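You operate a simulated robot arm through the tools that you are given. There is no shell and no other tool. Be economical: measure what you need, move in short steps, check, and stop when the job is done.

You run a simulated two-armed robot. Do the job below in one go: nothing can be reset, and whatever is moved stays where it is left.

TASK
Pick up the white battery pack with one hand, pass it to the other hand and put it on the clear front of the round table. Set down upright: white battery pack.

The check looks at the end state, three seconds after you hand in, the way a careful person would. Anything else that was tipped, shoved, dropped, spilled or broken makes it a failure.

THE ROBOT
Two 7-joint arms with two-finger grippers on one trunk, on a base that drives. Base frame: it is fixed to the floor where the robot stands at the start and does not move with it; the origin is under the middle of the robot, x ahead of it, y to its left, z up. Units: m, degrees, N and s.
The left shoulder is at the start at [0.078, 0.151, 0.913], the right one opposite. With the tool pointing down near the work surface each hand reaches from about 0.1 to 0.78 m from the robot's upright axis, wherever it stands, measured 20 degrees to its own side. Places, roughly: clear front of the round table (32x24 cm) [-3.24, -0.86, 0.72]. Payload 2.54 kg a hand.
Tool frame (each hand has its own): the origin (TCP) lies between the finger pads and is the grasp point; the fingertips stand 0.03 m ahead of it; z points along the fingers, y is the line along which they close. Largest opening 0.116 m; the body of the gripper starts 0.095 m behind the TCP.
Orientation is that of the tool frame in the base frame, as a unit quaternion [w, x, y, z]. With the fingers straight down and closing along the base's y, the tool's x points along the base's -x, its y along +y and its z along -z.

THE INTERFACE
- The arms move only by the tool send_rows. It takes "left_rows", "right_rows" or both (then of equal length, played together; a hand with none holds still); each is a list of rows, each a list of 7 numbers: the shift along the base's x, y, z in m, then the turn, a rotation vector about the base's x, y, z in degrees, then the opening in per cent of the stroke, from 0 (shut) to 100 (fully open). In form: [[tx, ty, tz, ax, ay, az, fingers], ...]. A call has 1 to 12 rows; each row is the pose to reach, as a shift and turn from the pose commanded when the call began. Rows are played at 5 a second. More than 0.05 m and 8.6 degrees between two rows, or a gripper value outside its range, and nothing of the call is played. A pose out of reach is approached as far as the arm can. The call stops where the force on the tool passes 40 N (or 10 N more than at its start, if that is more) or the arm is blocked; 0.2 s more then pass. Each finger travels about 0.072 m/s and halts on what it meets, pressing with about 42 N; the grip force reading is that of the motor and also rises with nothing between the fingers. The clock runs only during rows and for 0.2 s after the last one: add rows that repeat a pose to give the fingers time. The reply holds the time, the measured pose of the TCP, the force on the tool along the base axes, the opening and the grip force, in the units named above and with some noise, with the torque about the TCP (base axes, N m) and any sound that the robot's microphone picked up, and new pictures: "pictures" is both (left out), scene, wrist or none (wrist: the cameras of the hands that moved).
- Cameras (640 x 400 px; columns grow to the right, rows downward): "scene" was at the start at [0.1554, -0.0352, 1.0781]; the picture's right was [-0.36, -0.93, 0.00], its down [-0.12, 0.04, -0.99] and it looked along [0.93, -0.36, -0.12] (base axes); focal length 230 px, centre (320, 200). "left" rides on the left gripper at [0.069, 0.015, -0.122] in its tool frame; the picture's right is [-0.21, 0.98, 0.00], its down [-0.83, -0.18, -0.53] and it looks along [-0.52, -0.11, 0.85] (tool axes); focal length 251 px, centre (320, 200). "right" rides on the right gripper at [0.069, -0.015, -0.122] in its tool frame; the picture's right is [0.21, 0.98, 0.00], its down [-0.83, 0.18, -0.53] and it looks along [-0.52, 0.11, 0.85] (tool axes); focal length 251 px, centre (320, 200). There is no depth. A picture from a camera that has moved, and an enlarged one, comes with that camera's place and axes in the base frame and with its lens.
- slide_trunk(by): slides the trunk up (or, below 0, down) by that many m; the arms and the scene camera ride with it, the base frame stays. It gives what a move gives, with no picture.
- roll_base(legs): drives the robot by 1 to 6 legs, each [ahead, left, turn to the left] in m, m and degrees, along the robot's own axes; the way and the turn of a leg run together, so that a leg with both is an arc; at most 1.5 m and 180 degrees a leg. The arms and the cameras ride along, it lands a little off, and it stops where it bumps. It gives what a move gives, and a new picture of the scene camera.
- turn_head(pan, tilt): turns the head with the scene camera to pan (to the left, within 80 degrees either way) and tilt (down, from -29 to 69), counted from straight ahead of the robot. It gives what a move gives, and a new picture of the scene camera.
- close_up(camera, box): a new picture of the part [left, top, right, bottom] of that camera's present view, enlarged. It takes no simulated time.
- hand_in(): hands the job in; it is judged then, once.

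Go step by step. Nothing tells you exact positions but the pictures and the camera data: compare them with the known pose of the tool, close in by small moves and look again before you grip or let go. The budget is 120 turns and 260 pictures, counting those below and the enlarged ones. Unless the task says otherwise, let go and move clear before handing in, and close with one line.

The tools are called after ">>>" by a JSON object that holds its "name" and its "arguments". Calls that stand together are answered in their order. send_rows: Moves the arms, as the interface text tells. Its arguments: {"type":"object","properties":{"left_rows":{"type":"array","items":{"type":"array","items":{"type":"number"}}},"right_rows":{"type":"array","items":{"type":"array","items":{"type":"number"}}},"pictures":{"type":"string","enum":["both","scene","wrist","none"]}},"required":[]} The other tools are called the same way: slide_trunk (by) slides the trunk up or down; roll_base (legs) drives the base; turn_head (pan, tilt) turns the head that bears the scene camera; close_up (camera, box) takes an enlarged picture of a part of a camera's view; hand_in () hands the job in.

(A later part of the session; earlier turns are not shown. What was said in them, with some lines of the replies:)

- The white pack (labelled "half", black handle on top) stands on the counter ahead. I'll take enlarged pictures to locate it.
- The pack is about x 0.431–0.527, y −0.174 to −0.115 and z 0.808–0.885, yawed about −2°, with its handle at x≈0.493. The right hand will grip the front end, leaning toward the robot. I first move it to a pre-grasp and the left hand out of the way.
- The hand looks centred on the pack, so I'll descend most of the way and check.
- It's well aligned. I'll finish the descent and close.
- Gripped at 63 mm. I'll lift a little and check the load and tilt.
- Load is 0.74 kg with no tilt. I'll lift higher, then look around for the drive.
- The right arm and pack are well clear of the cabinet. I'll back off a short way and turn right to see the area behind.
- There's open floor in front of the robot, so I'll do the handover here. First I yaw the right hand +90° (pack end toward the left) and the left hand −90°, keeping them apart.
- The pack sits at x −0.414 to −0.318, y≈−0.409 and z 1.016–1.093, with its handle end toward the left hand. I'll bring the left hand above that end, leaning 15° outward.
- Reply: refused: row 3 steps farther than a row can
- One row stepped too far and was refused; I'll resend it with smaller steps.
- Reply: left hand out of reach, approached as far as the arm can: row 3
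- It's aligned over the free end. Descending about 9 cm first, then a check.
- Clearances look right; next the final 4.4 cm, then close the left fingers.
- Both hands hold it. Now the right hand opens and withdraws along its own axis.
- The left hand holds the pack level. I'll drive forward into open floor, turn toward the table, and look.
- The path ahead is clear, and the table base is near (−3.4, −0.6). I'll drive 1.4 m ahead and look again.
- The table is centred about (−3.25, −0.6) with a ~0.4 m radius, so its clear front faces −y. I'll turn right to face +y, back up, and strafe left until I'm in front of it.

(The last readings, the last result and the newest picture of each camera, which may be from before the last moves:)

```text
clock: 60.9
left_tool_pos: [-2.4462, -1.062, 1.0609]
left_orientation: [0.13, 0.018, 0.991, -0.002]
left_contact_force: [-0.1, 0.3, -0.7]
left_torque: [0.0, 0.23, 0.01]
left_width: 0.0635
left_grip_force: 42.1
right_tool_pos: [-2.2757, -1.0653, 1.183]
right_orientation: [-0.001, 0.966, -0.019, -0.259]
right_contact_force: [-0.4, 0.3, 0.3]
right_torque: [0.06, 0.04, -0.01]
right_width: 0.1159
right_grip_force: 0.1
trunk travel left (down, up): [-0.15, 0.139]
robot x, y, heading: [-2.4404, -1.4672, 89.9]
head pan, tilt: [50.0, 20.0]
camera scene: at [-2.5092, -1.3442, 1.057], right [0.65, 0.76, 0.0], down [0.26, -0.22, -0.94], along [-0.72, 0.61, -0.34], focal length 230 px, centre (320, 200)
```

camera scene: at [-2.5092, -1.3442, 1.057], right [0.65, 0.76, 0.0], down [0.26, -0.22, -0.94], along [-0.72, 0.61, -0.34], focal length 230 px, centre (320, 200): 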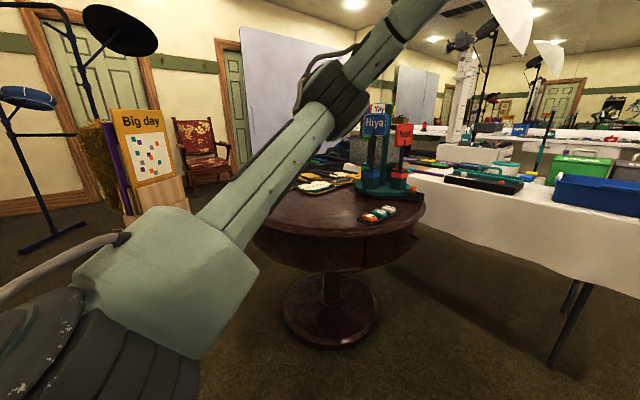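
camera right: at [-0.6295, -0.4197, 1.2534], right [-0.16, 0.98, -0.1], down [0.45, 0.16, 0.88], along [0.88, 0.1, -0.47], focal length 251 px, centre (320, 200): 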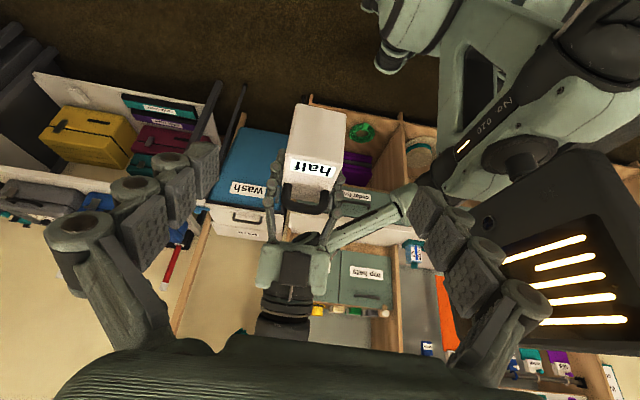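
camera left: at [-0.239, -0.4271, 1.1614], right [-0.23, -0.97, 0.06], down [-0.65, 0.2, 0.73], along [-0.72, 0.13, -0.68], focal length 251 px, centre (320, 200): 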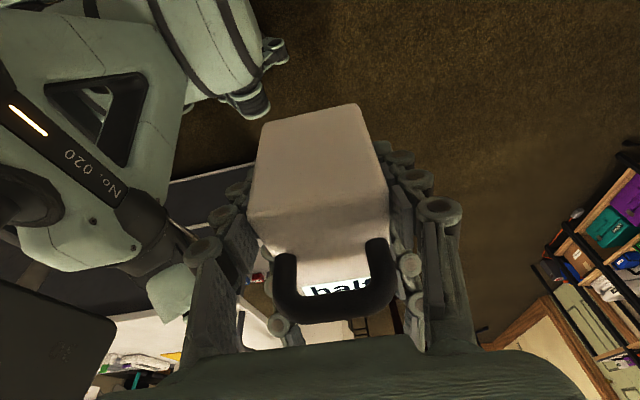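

The clear front at (−3.24, −0.86) is confirmed empty; the nearest items are a strip at about (−2.97, −0.67) and trays behind. Strafing the remaining 0.7 m.

>>> {"name": "roll_base", "arguments": {"legs": [[0, 0.7, 0]]}}

>>> {"name": "turn_head", "arguments": {"pan": -10, "tilt": 40}}

```text
clock: 67.9
left_tool_pos: [-3.1198, -1.0548, 1.0612]
left_orientation: [0.131, 0.025, 0.991, -0.002]
left_contact_force: [0.2, 0.3, -0.6]
left_torque: [-0.03, 0.17, 0.02]
left_width: 0.0634
left_grip_force: 41.8
right_tool_pos: [-2.9489, -1.0596, 1.1832]
right_orientation: [-0.002, 0.966, -0.026, -0.258]
right_contact_force: [-0.5, -0.3, -0.2]
right_torque: [-0.04, 0.02, -0.01]
right_width: 0.1157
right_grip_force: 0.1
trunk travel left (down, up): [-0.15, 0.139]
robot x, y, heading: [-3.1197, -1.4663, 88.9]
head pan, tilt: [50.0, 20.0]
camera scene: at [-3.1865, -1.3372, 1.057], right [0.65, 0.76, 0.0], down [0.26, -0.22, -0.94], along [-0.71, 0.61, -0.34], focal length 230 px, centre (320, 200)
```

scene: 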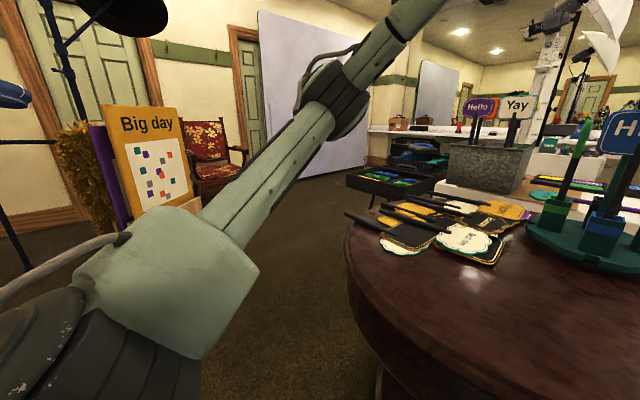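

```text
clock: 69.2
left_tool_pos: [-3.1212, -1.0565, 1.062]
left_orientation: [0.129, 0.024, 0.991, -0.002]
left_contact_force: [-0.2, -0.4, 0.2]
left_torque: [0.01, 0.18, 0.0]
left_width: 0.0634
left_grip_force: 41.9
right_tool_pos: [-2.9494, -1.0611, 1.1823]
right_orientation: [-0.003, 0.965, -0.025, -0.259]
right_contact_force: [0.2, 0.3, -0.9]
right_torque: [-0.06, -0.03, -0.01]
right_width: 0.1159
right_grip_force: 0.1
trunk travel left (down, up): [-0.15, 0.139]
robot x, y, heading: [-3.1167, -1.4655, 88.9]
head pan, tilt: [-10.0, 40.0]
camera scene: at [-3.1, -1.3146, 1.0256], right [0.98, -0.19, 0.0], down [-0.12, -0.63, -0.77], along [0.14, 0.75, -0.64], focal length 230 px, centre (320, 200)
```

scene: 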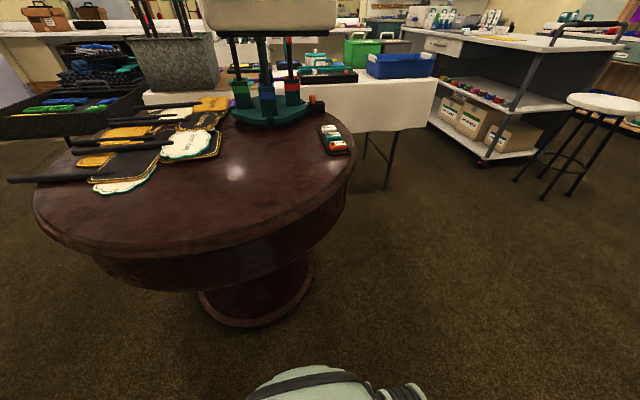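

The clear zone is visible. I'll move the pack over (−3.22, −0.88) at the current height.

>>> {"name": "send_rows", "arguments": {"left_rows": [[-0.025, 0.035, 0, 0, 0, 0, 10], [-0.05, 0.07, 0, 0, 0, 0, 10], [-0.075, 0.105, 0, 0, 0, 0, 10], [-0.1, 0.14, 0, 0, 0, 0, 10], [-0.124, 0.176, 0, 0, 0, 0, 10], [-0.124, 0.176, -0.04, 0, 0, 0, 10], [-0.124, 0.176, -0.08, 0, 0, 0, 10], [-0.124, 0.176, -0.12, 0, 0, 0, 10]]}}

```text
clock: 71.0
left_tool_pos: [-3.2456, -0.8779, 0.9411]
left_orientation: [0.131, 0.024, 0.991, -0.002]
left_contact_force: [0.3, -0.5, 0.2]
left_torque: [0.03, 0.17, -0.02]
left_width: 0.0632
left_grip_force: 42.1
right_tool_pos: [-2.9508, -1.0607, 1.1822]
right_orientation: [-0.002, 0.966, -0.025, -0.259]
right_contact_force: [-0.2, 1.1, -0.1]
right_torque: [-0.02, 0.02, -0.01]
right_width: 0.116
right_grip_force: 0.0
trunk travel left (down, up): [-0.15, 0.139]
robot x, y, heading: [-3.1153, -1.4669, 88.9]
head pan, tilt: [-10.0, 40.0]
camera scene: at [-3.1002, -1.3141, 1.0255], right [0.98, -0.19, 0.0], down [-0.12, -0.63, -0.77], along [0.14, 0.75, -0.64], focal length 230 px, centre (320, 200)
camera left: at [-3.343, -0.86, 1.0401], right [0.25, 0.97, 0.06], down [0.65, -0.21, 0.73], along [0.72, -0.15, -0.68], focal length 251 px, centre (320, 200)
```

scene: 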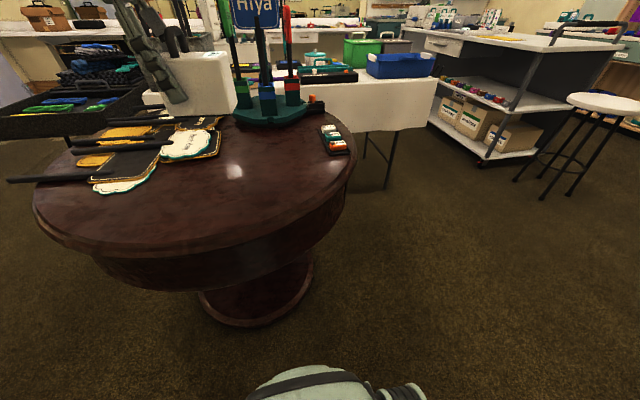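
left: 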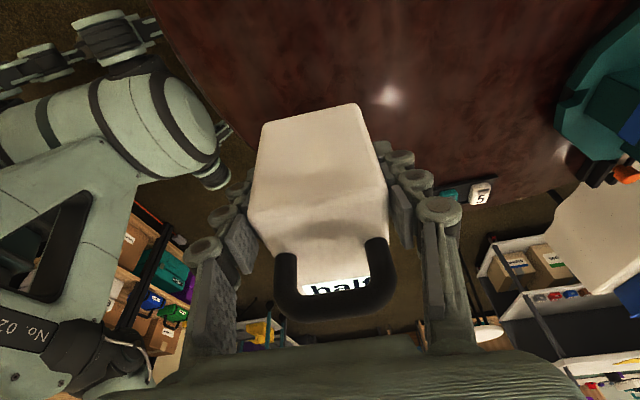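

Over the clear zone with nothing beneath. I'll descend to about 3 cm above the table and look.

>>> {"name": "send_rows", "arguments": {"left_rows": [[0, 0, -0.04, 0, 0, 0, 10], [0, 0, -0.08, 0, 0, 0, 10], [0, 0, -0.11, 0, 0, 0, 10], [0, 0, -0.14, 0, 0, 0, 10]], "pictures": "none"}}

>>> {"name": "turn_head", "arguments": {"pan": 15, "tilt": 35}}

```text
clock: 72.0
left_tool_pos: [-3.2446, -0.8804, 0.8017]
left_orientation: [0.13, 0.025, 0.991, -0.002]
left_contact_force: [0.2, -0.1, 0.7]
left_torque: [0.03, 0.17, 0.01]
left_width: 0.0633
left_grip_force: 41.9
right_tool_pos: [-2.9494, -1.0602, 1.1819]
right_orientation: [-0.002, 0.966, -0.025, -0.258]
right_contact_force: [-0.4, -0.3, -0.6]
right_torque: [-0.02, 0.01, -0.01]
right_width: 0.1163
right_grip_force: 0.1
trunk travel left (down, up): [-0.15, 0.139]
robot x, y, heading: [-3.1167, -1.4628, 88.9]
head pan, tilt: [-10.0, 40.0]
```

```text
clock: 72.8
left_tool_pos: [-3.2435, -0.8801, 0.8021]
left_orientation: [0.131, 0.025, 0.991, -0.002]
left_contact_force: [0.4, 0.3, -0.6]
left_torque: [0.02, 0.2, -0.01]
left_width: 0.0635
left_grip_force: 41.8
right_tool_pos: [-2.9495, -1.0594, 1.1825]
right_orientation: [-0.002, 0.966, -0.025, -0.259]
right_contact_force: [-0.3, 1.0, -0.6]
right_torque: [0.0, -0.03, 0.05]
right_width: 0.1162
right_grip_force: 0.0
trunk travel left (down, up): [-0.15, 0.139]
robot x, y, heading: [-3.1179, -1.4626, 89.0]
head pan, tilt: [15.0, 35.0]
camera scene: at [-3.1375, -1.3125, 1.0331], right [0.97, 0.24, 0.0], down [0.14, -0.56, -0.82], along [-0.2, 0.79, -0.57], focal length 230 px, centre (320, 200)
```

scene: 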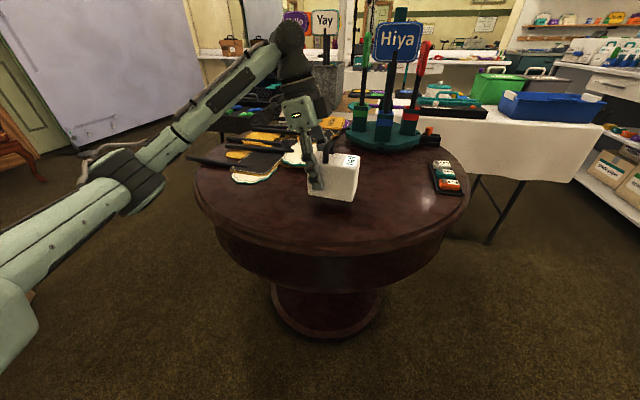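

>>> {"name": "close_up", "arguments": {"camera": "scene", "box": [230, 90, 430, 240]}}

```text
2.67 times, centred on (330, 165) of scene
camera zoom: at [-3.1375, -1.3125, 1.0331], right [0.97, 0.24, 0.0], down [0.14, -0.56, -0.82], along [-0.2, 0.79, -0.57], focal length 612 px, centre (293, 293)
```

zoom: 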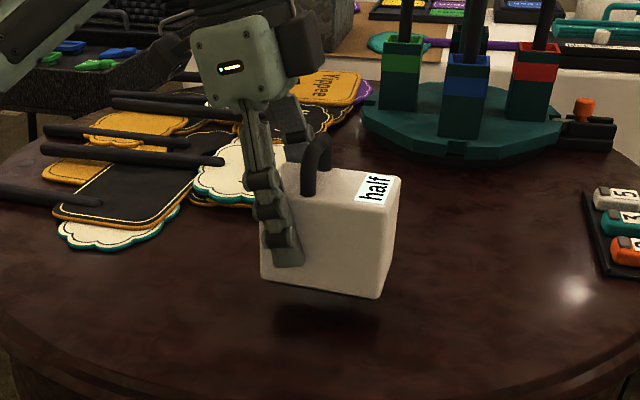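

The pack is level, about 3 cm up over a clear patch. Lowering slowly, watching the force.

>>> {"name": "send_rows", "arguments": {"left_rows": [[0, 0, -0.012, 0, 0, 0, 10], [0, 0, -0.022, 0, 0, 0, 10], [0, 0, -0.029, 0, 0, 0, 10], [0, 0, -0.031, 0, 0, 0, 10], [0, 0, -0.033, 0, 0, 0, 10]], "pictures": "none"}}

>>> {"name": "close_up", "arguments": {"camera": "scene", "box": [230, 90, 430, 240]}}

```text
clock: 74.0
left_tool_pos: [-3.2443, -0.8809, 0.774]
left_orientation: [0.132, 0.025, 0.991, 0.004]
left_contact_force: [-5.4, -1.7, 30.8]
left_torque: [-0.09, -0.13, -0.01]
left_width: 0.0636
left_grip_force: 42.3
right_tool_pos: [-2.9498, -1.0637, 1.184]
right_orientation: [-0.003, 0.966, -0.023, -0.258]
right_contact_force: [0.1, 0.1, 0.1]
right_torque: [-0.01, 0.02, -0.01]
right_width: 0.116
right_grip_force: 0.1
trunk travel left (down, up): [-0.15, 0.139]
robot x, y, heading: [-3.1172, -1.4654, 89.0]
head pan, tilt: [15.0, 35.0]
```

```text
2.67 times, centred on (330, 165) of scene
camera zoom: at [-3.1375, -1.3154, 1.0343], right [0.97, 0.24, 0.0], down [0.14, -0.55, -0.82], along [-0.2, 0.8, -0.57], focal length 612 px, centre (293, 293)
```

zoom: 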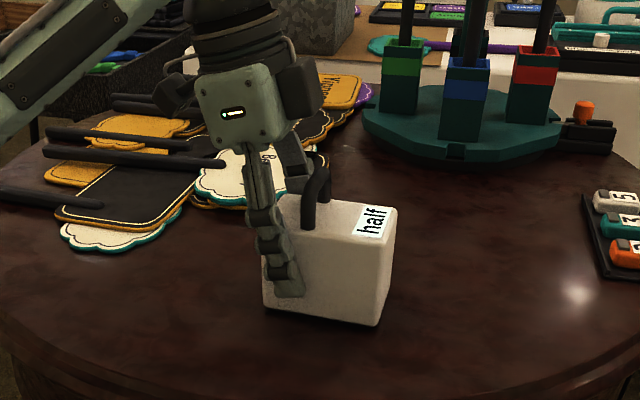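

It's in contact with the table (about 31 N). I'll relieve the pressure slightly, then open.

>>> {"name": "send_rows", "arguments": {"left_rows": [[0, 0, 0.002, 0, 0, 0, 10], [0, 0, 0.004, 0, 0, 0, 10], [0, 0, 0.004, 0, 0, 0, 10]], "pictures": "none"}}

```text
clock: 74.8
left_tool_pos: [-3.2455, -0.8808, 0.7723]
left_orientation: [0.131, 0.024, 0.991, -0.001]
left_contact_force: [0.1, 7.1, 14.9]
left_torque: [0.71, -0.67, 0.22]
left_width: 0.0634
left_grip_force: 42.0
right_tool_pos: [-2.9494, -1.0619, 1.1842]
right_orientation: [-0.002, 0.966, -0.024, -0.259]
right_contact_force: [-0.1, 0.3, 0.9]
right_torque: [-0.01, -0.02, -0.01]
right_width: 0.1162
right_grip_force: 0.0
trunk travel left (down, up): [-0.15, 0.139]
robot x, y, heading: [-3.1143, -1.4622, 89.1]
head pan, tilt: [15.0, 35.0]
```

>>> {"name": "send_rows", "arguments": {"left_rows": [[0, 0, 0.001, 0, 0, 0, 10], [0, 0, 0.001, 0, 0, 0, 10]], "pictures": "none"}}

>>> {"name": "close_up", "arguments": {"camera": "scene", "box": [280, 130, 380, 220]}}

```text
clock: 75.5
left_tool_pos: [-3.2435, -0.8808, 0.7726]
left_orientation: [0.13, 0.025, 0.991, -0.004]
left_contact_force: [1.8, 4.7, 5.5]
left_torque: [0.6, -0.64, 0.23]
left_width: 0.0634
left_grip_force: 41.7
right_tool_pos: [-2.9497, -1.0608, 1.1829]
right_orientation: [-0.001, 0.966, -0.024, -0.259]
right_contact_force: [0.1, 0.4, -0.1]
right_torque: [0.01, 0.01, 0.01]
right_width: 0.116
right_grip_force: 0.1
trunk travel left (down, up): [-0.15, 0.139]
robot x, y, heading: [-3.115, -1.4651, 89.1]
head pan, tilt: [15.0, 35.0]
```

```text
4.44 times, centred on (330, 175) of scene
camera zoom: at [-3.1374, -1.3133, 1.0332], right [0.97, 0.24, 0.0], down [0.14, -0.56, -0.82], along [-0.2, 0.79, -0.57], focal length 1021 px, centre (276, 311)
```

zoom: 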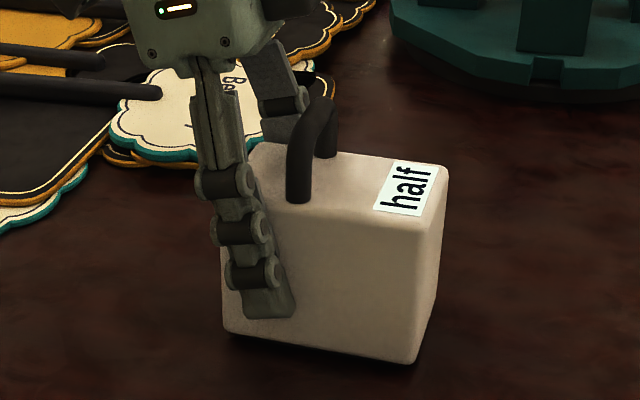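

It's resting lightly on the table. Opening, holding, then backing the left hand out along its axis.

>>> {"name": "send_rows", "arguments": {"left_rows": [[0, 0, 0, 0, 0, 0, 58], [0, 0, 0, 0, 0, 0, 65], [0, 0, 0, 0, 0, 0, 80], [0, 0, 0, 0, 0, 0, 100], [0, 0, 0, 0, 0, 0, 100]]}}

```text
clock: 76.7
left_tool_pos: [-3.2453, -0.8799, 0.7736]
left_orientation: [0.131, 0.025, 0.991, -0.003]
left_contact_force: [0.3, 0.0, -0.1]
left_torque: [0.01, -0.01, -0.03]
left_width: 0.1162
left_grip_force: 0.0
right_tool_pos: [-2.9488, -1.0616, 1.1825]
right_orientation: [-0.002, 0.965, -0.025, -0.259]
right_contact_force: [0.2, 0.3, -0.1]
right_torque: [0.01, 0.0, 0.0]
right_width: 0.1159
right_grip_force: 0.0
trunk travel left (down, up): [-0.15, 0.139]
robot x, y, heading: [-3.1165, -1.4671, 89.1]
head pan, tilt: [15.0, 35.0]
camera scene: at [-3.1375, -1.3131, 1.0333], right [0.97, 0.24, 0.0], down [0.14, -0.56, -0.82], along [-0.2, 0.79, -0.57], focal length 230 px, centre (320, 200)
camera left: at [-3.3418, -0.8619, 0.8737], right [0.26, 0.97, 0.06], down [0.65, -0.22, 0.73], along [0.72, -0.15, -0.68], focal length 251 px, centre (320, 200)
```

scene: 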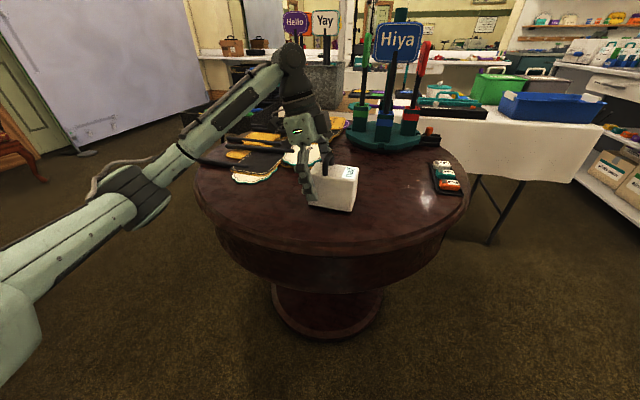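
left: 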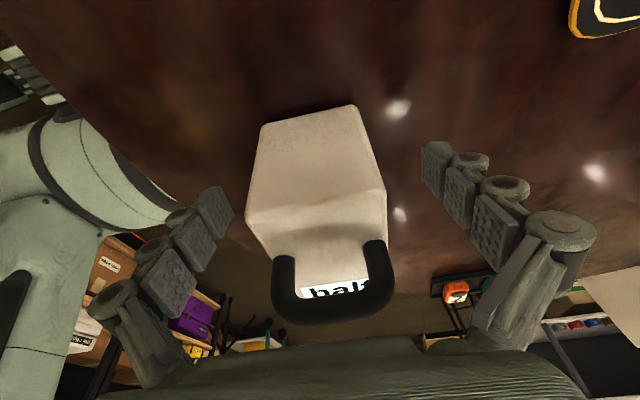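

Released cleanly. Withdrawing up along the tool axis (−x and up), clear of the handle.

>>> {"name": "send_rows", "arguments": {"left_rows": [[-0.01, 0, 0.037, 0, 0, 0, 100], [-0.02, 0, 0.074, 0, 0, 0, 100], [-0.031, 0, 0.115, 0, 0, 0, 100], [-0.042, 0, 0.155, 0, 0, 0, 100], [-0.052, 0, 0.195, 0, 0, 0, 100], [-0.055, -0.04, 0.22, 0, 0, 0, 100], [-0.06, -0.08, 0.25, 0, 0, 0, 100]]}}

>>> {"name": "close_up", "arguments": {"camera": "scene", "box": [190, 90, 480, 270]}}

```text
refused: row 7 steps farther than a row can; nothing moved
```

```text
2.21 times, centred on (335, 180) of scene
camera zoom: at [-3.1375, -1.3131, 1.0333], right [0.97, 0.24, 0.0], down [0.14, -0.56, -0.82], along [-0.2, 0.79, -0.57], focal length 507 px, centre (287, 244)
```

zoom: 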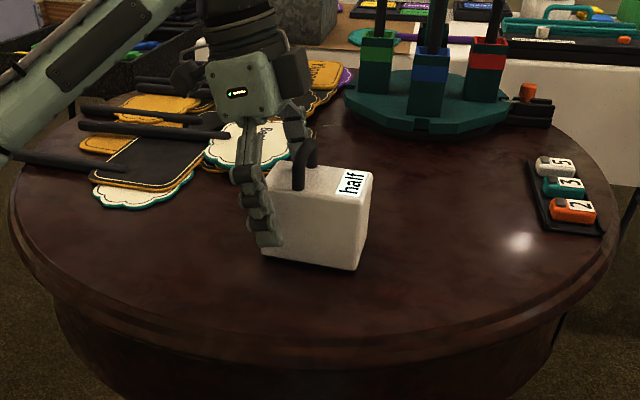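

The retreat was refused because the last row stepped too far; I'll resend it shortened.

>>> {"name": "send_rows", "arguments": {"left_rows": [[-0.01, 0, 0.037, 0, 0, 0, 100], [-0.02, 0, 0.074, 0, 0, 0, 100], [-0.03, 0, 0.112, 0, 0, 0, 100], [-0.04, 0, 0.15, 0, 0, 0, 100], [-0.05, 0, 0.188, 0, 0, 0, 100], [-0.05, -0.02, 0.22, 0, 0, 0, 100], [-0.05, -0.05, 0.25, 0, 0, 0, 100]]}}

>>> {"name": "close_up", "arguments": {"camera": "scene", "box": [190, 90, 480, 270]}}

```text
clock: 78.2
left_tool_pos: [-3.2966, -0.9298, 1.0232]
left_orientation: [0.13, 0.024, 0.991, -0.002]
left_contact_force: [-0.6, 0.3, 0.4]
left_torque: [0.0, 0.02, 0.02]
left_width: 0.1159
left_grip_force: 0.1
right_tool_pos: [-2.9487, -1.0607, 1.1826]
right_orientation: [-0.002, 0.966, -0.024, -0.258]
right_contact_force: [-0.5, -0.1, -0.2]
right_torque: [0.0, 0.02, -0.01]
right_width: 0.1162
right_grip_force: 0.2
trunk travel left (down, up): [-0.15, 0.139]
robot x, y, heading: [-3.1169, -1.4668, 89.0]
head pan, tilt: [15.0, 35.0]
camera scene: at [-3.1375, -1.3135, 1.0333], right [0.97, 0.24, 0.0], down [0.14, -0.56, -0.82], along [-0.2, 0.79, -0.57], focal length 230 px, centre (320, 200)
camera left: at [-3.3931, -0.912, 1.124], right [0.25, 0.97, 0.06], down [0.65, -0.22, 0.73], along [0.72, -0.15, -0.68], focal length 251 px, centre (320, 200)
```

scene: 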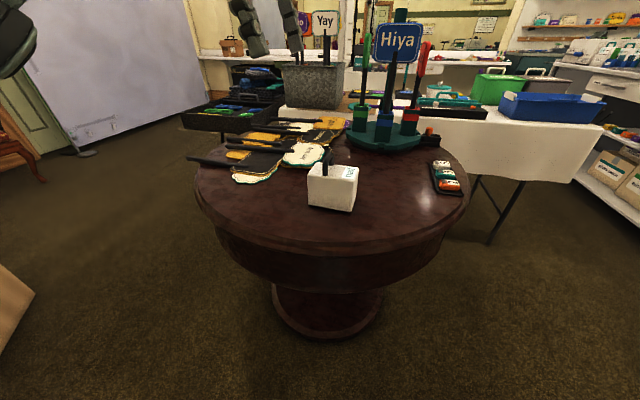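
left: 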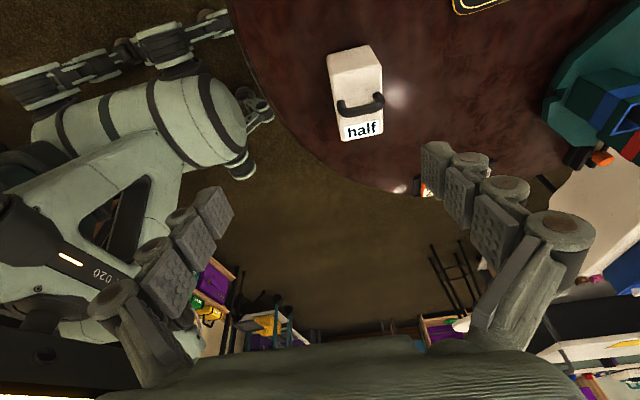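

```text
2.21 times, centred on (335, 180) of scene
camera zoom: at [-3.1375, -1.3135, 1.0333], right [0.97, 0.24, 0.0], down [0.14, -0.56, -0.82], along [-0.2, 0.79, -0.57], focal length 507 px, centre (287, 244)
```

zoom: 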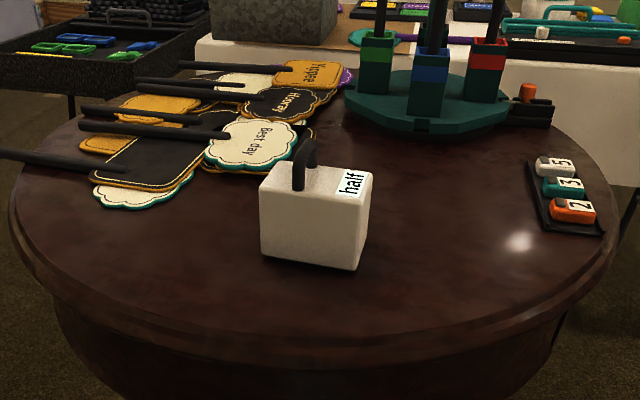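

The pack stands upright on the clear front of the round table, nothing else looks disturbed, and both hands are clear. Handing in.

>>> {"name": "hand_in", "arguments": {}}

```text
The job is handed in.
```

The white battery pack was picked up with the right hand, passed to the left, and set upright on the clear front of the round table. The job is handed in.
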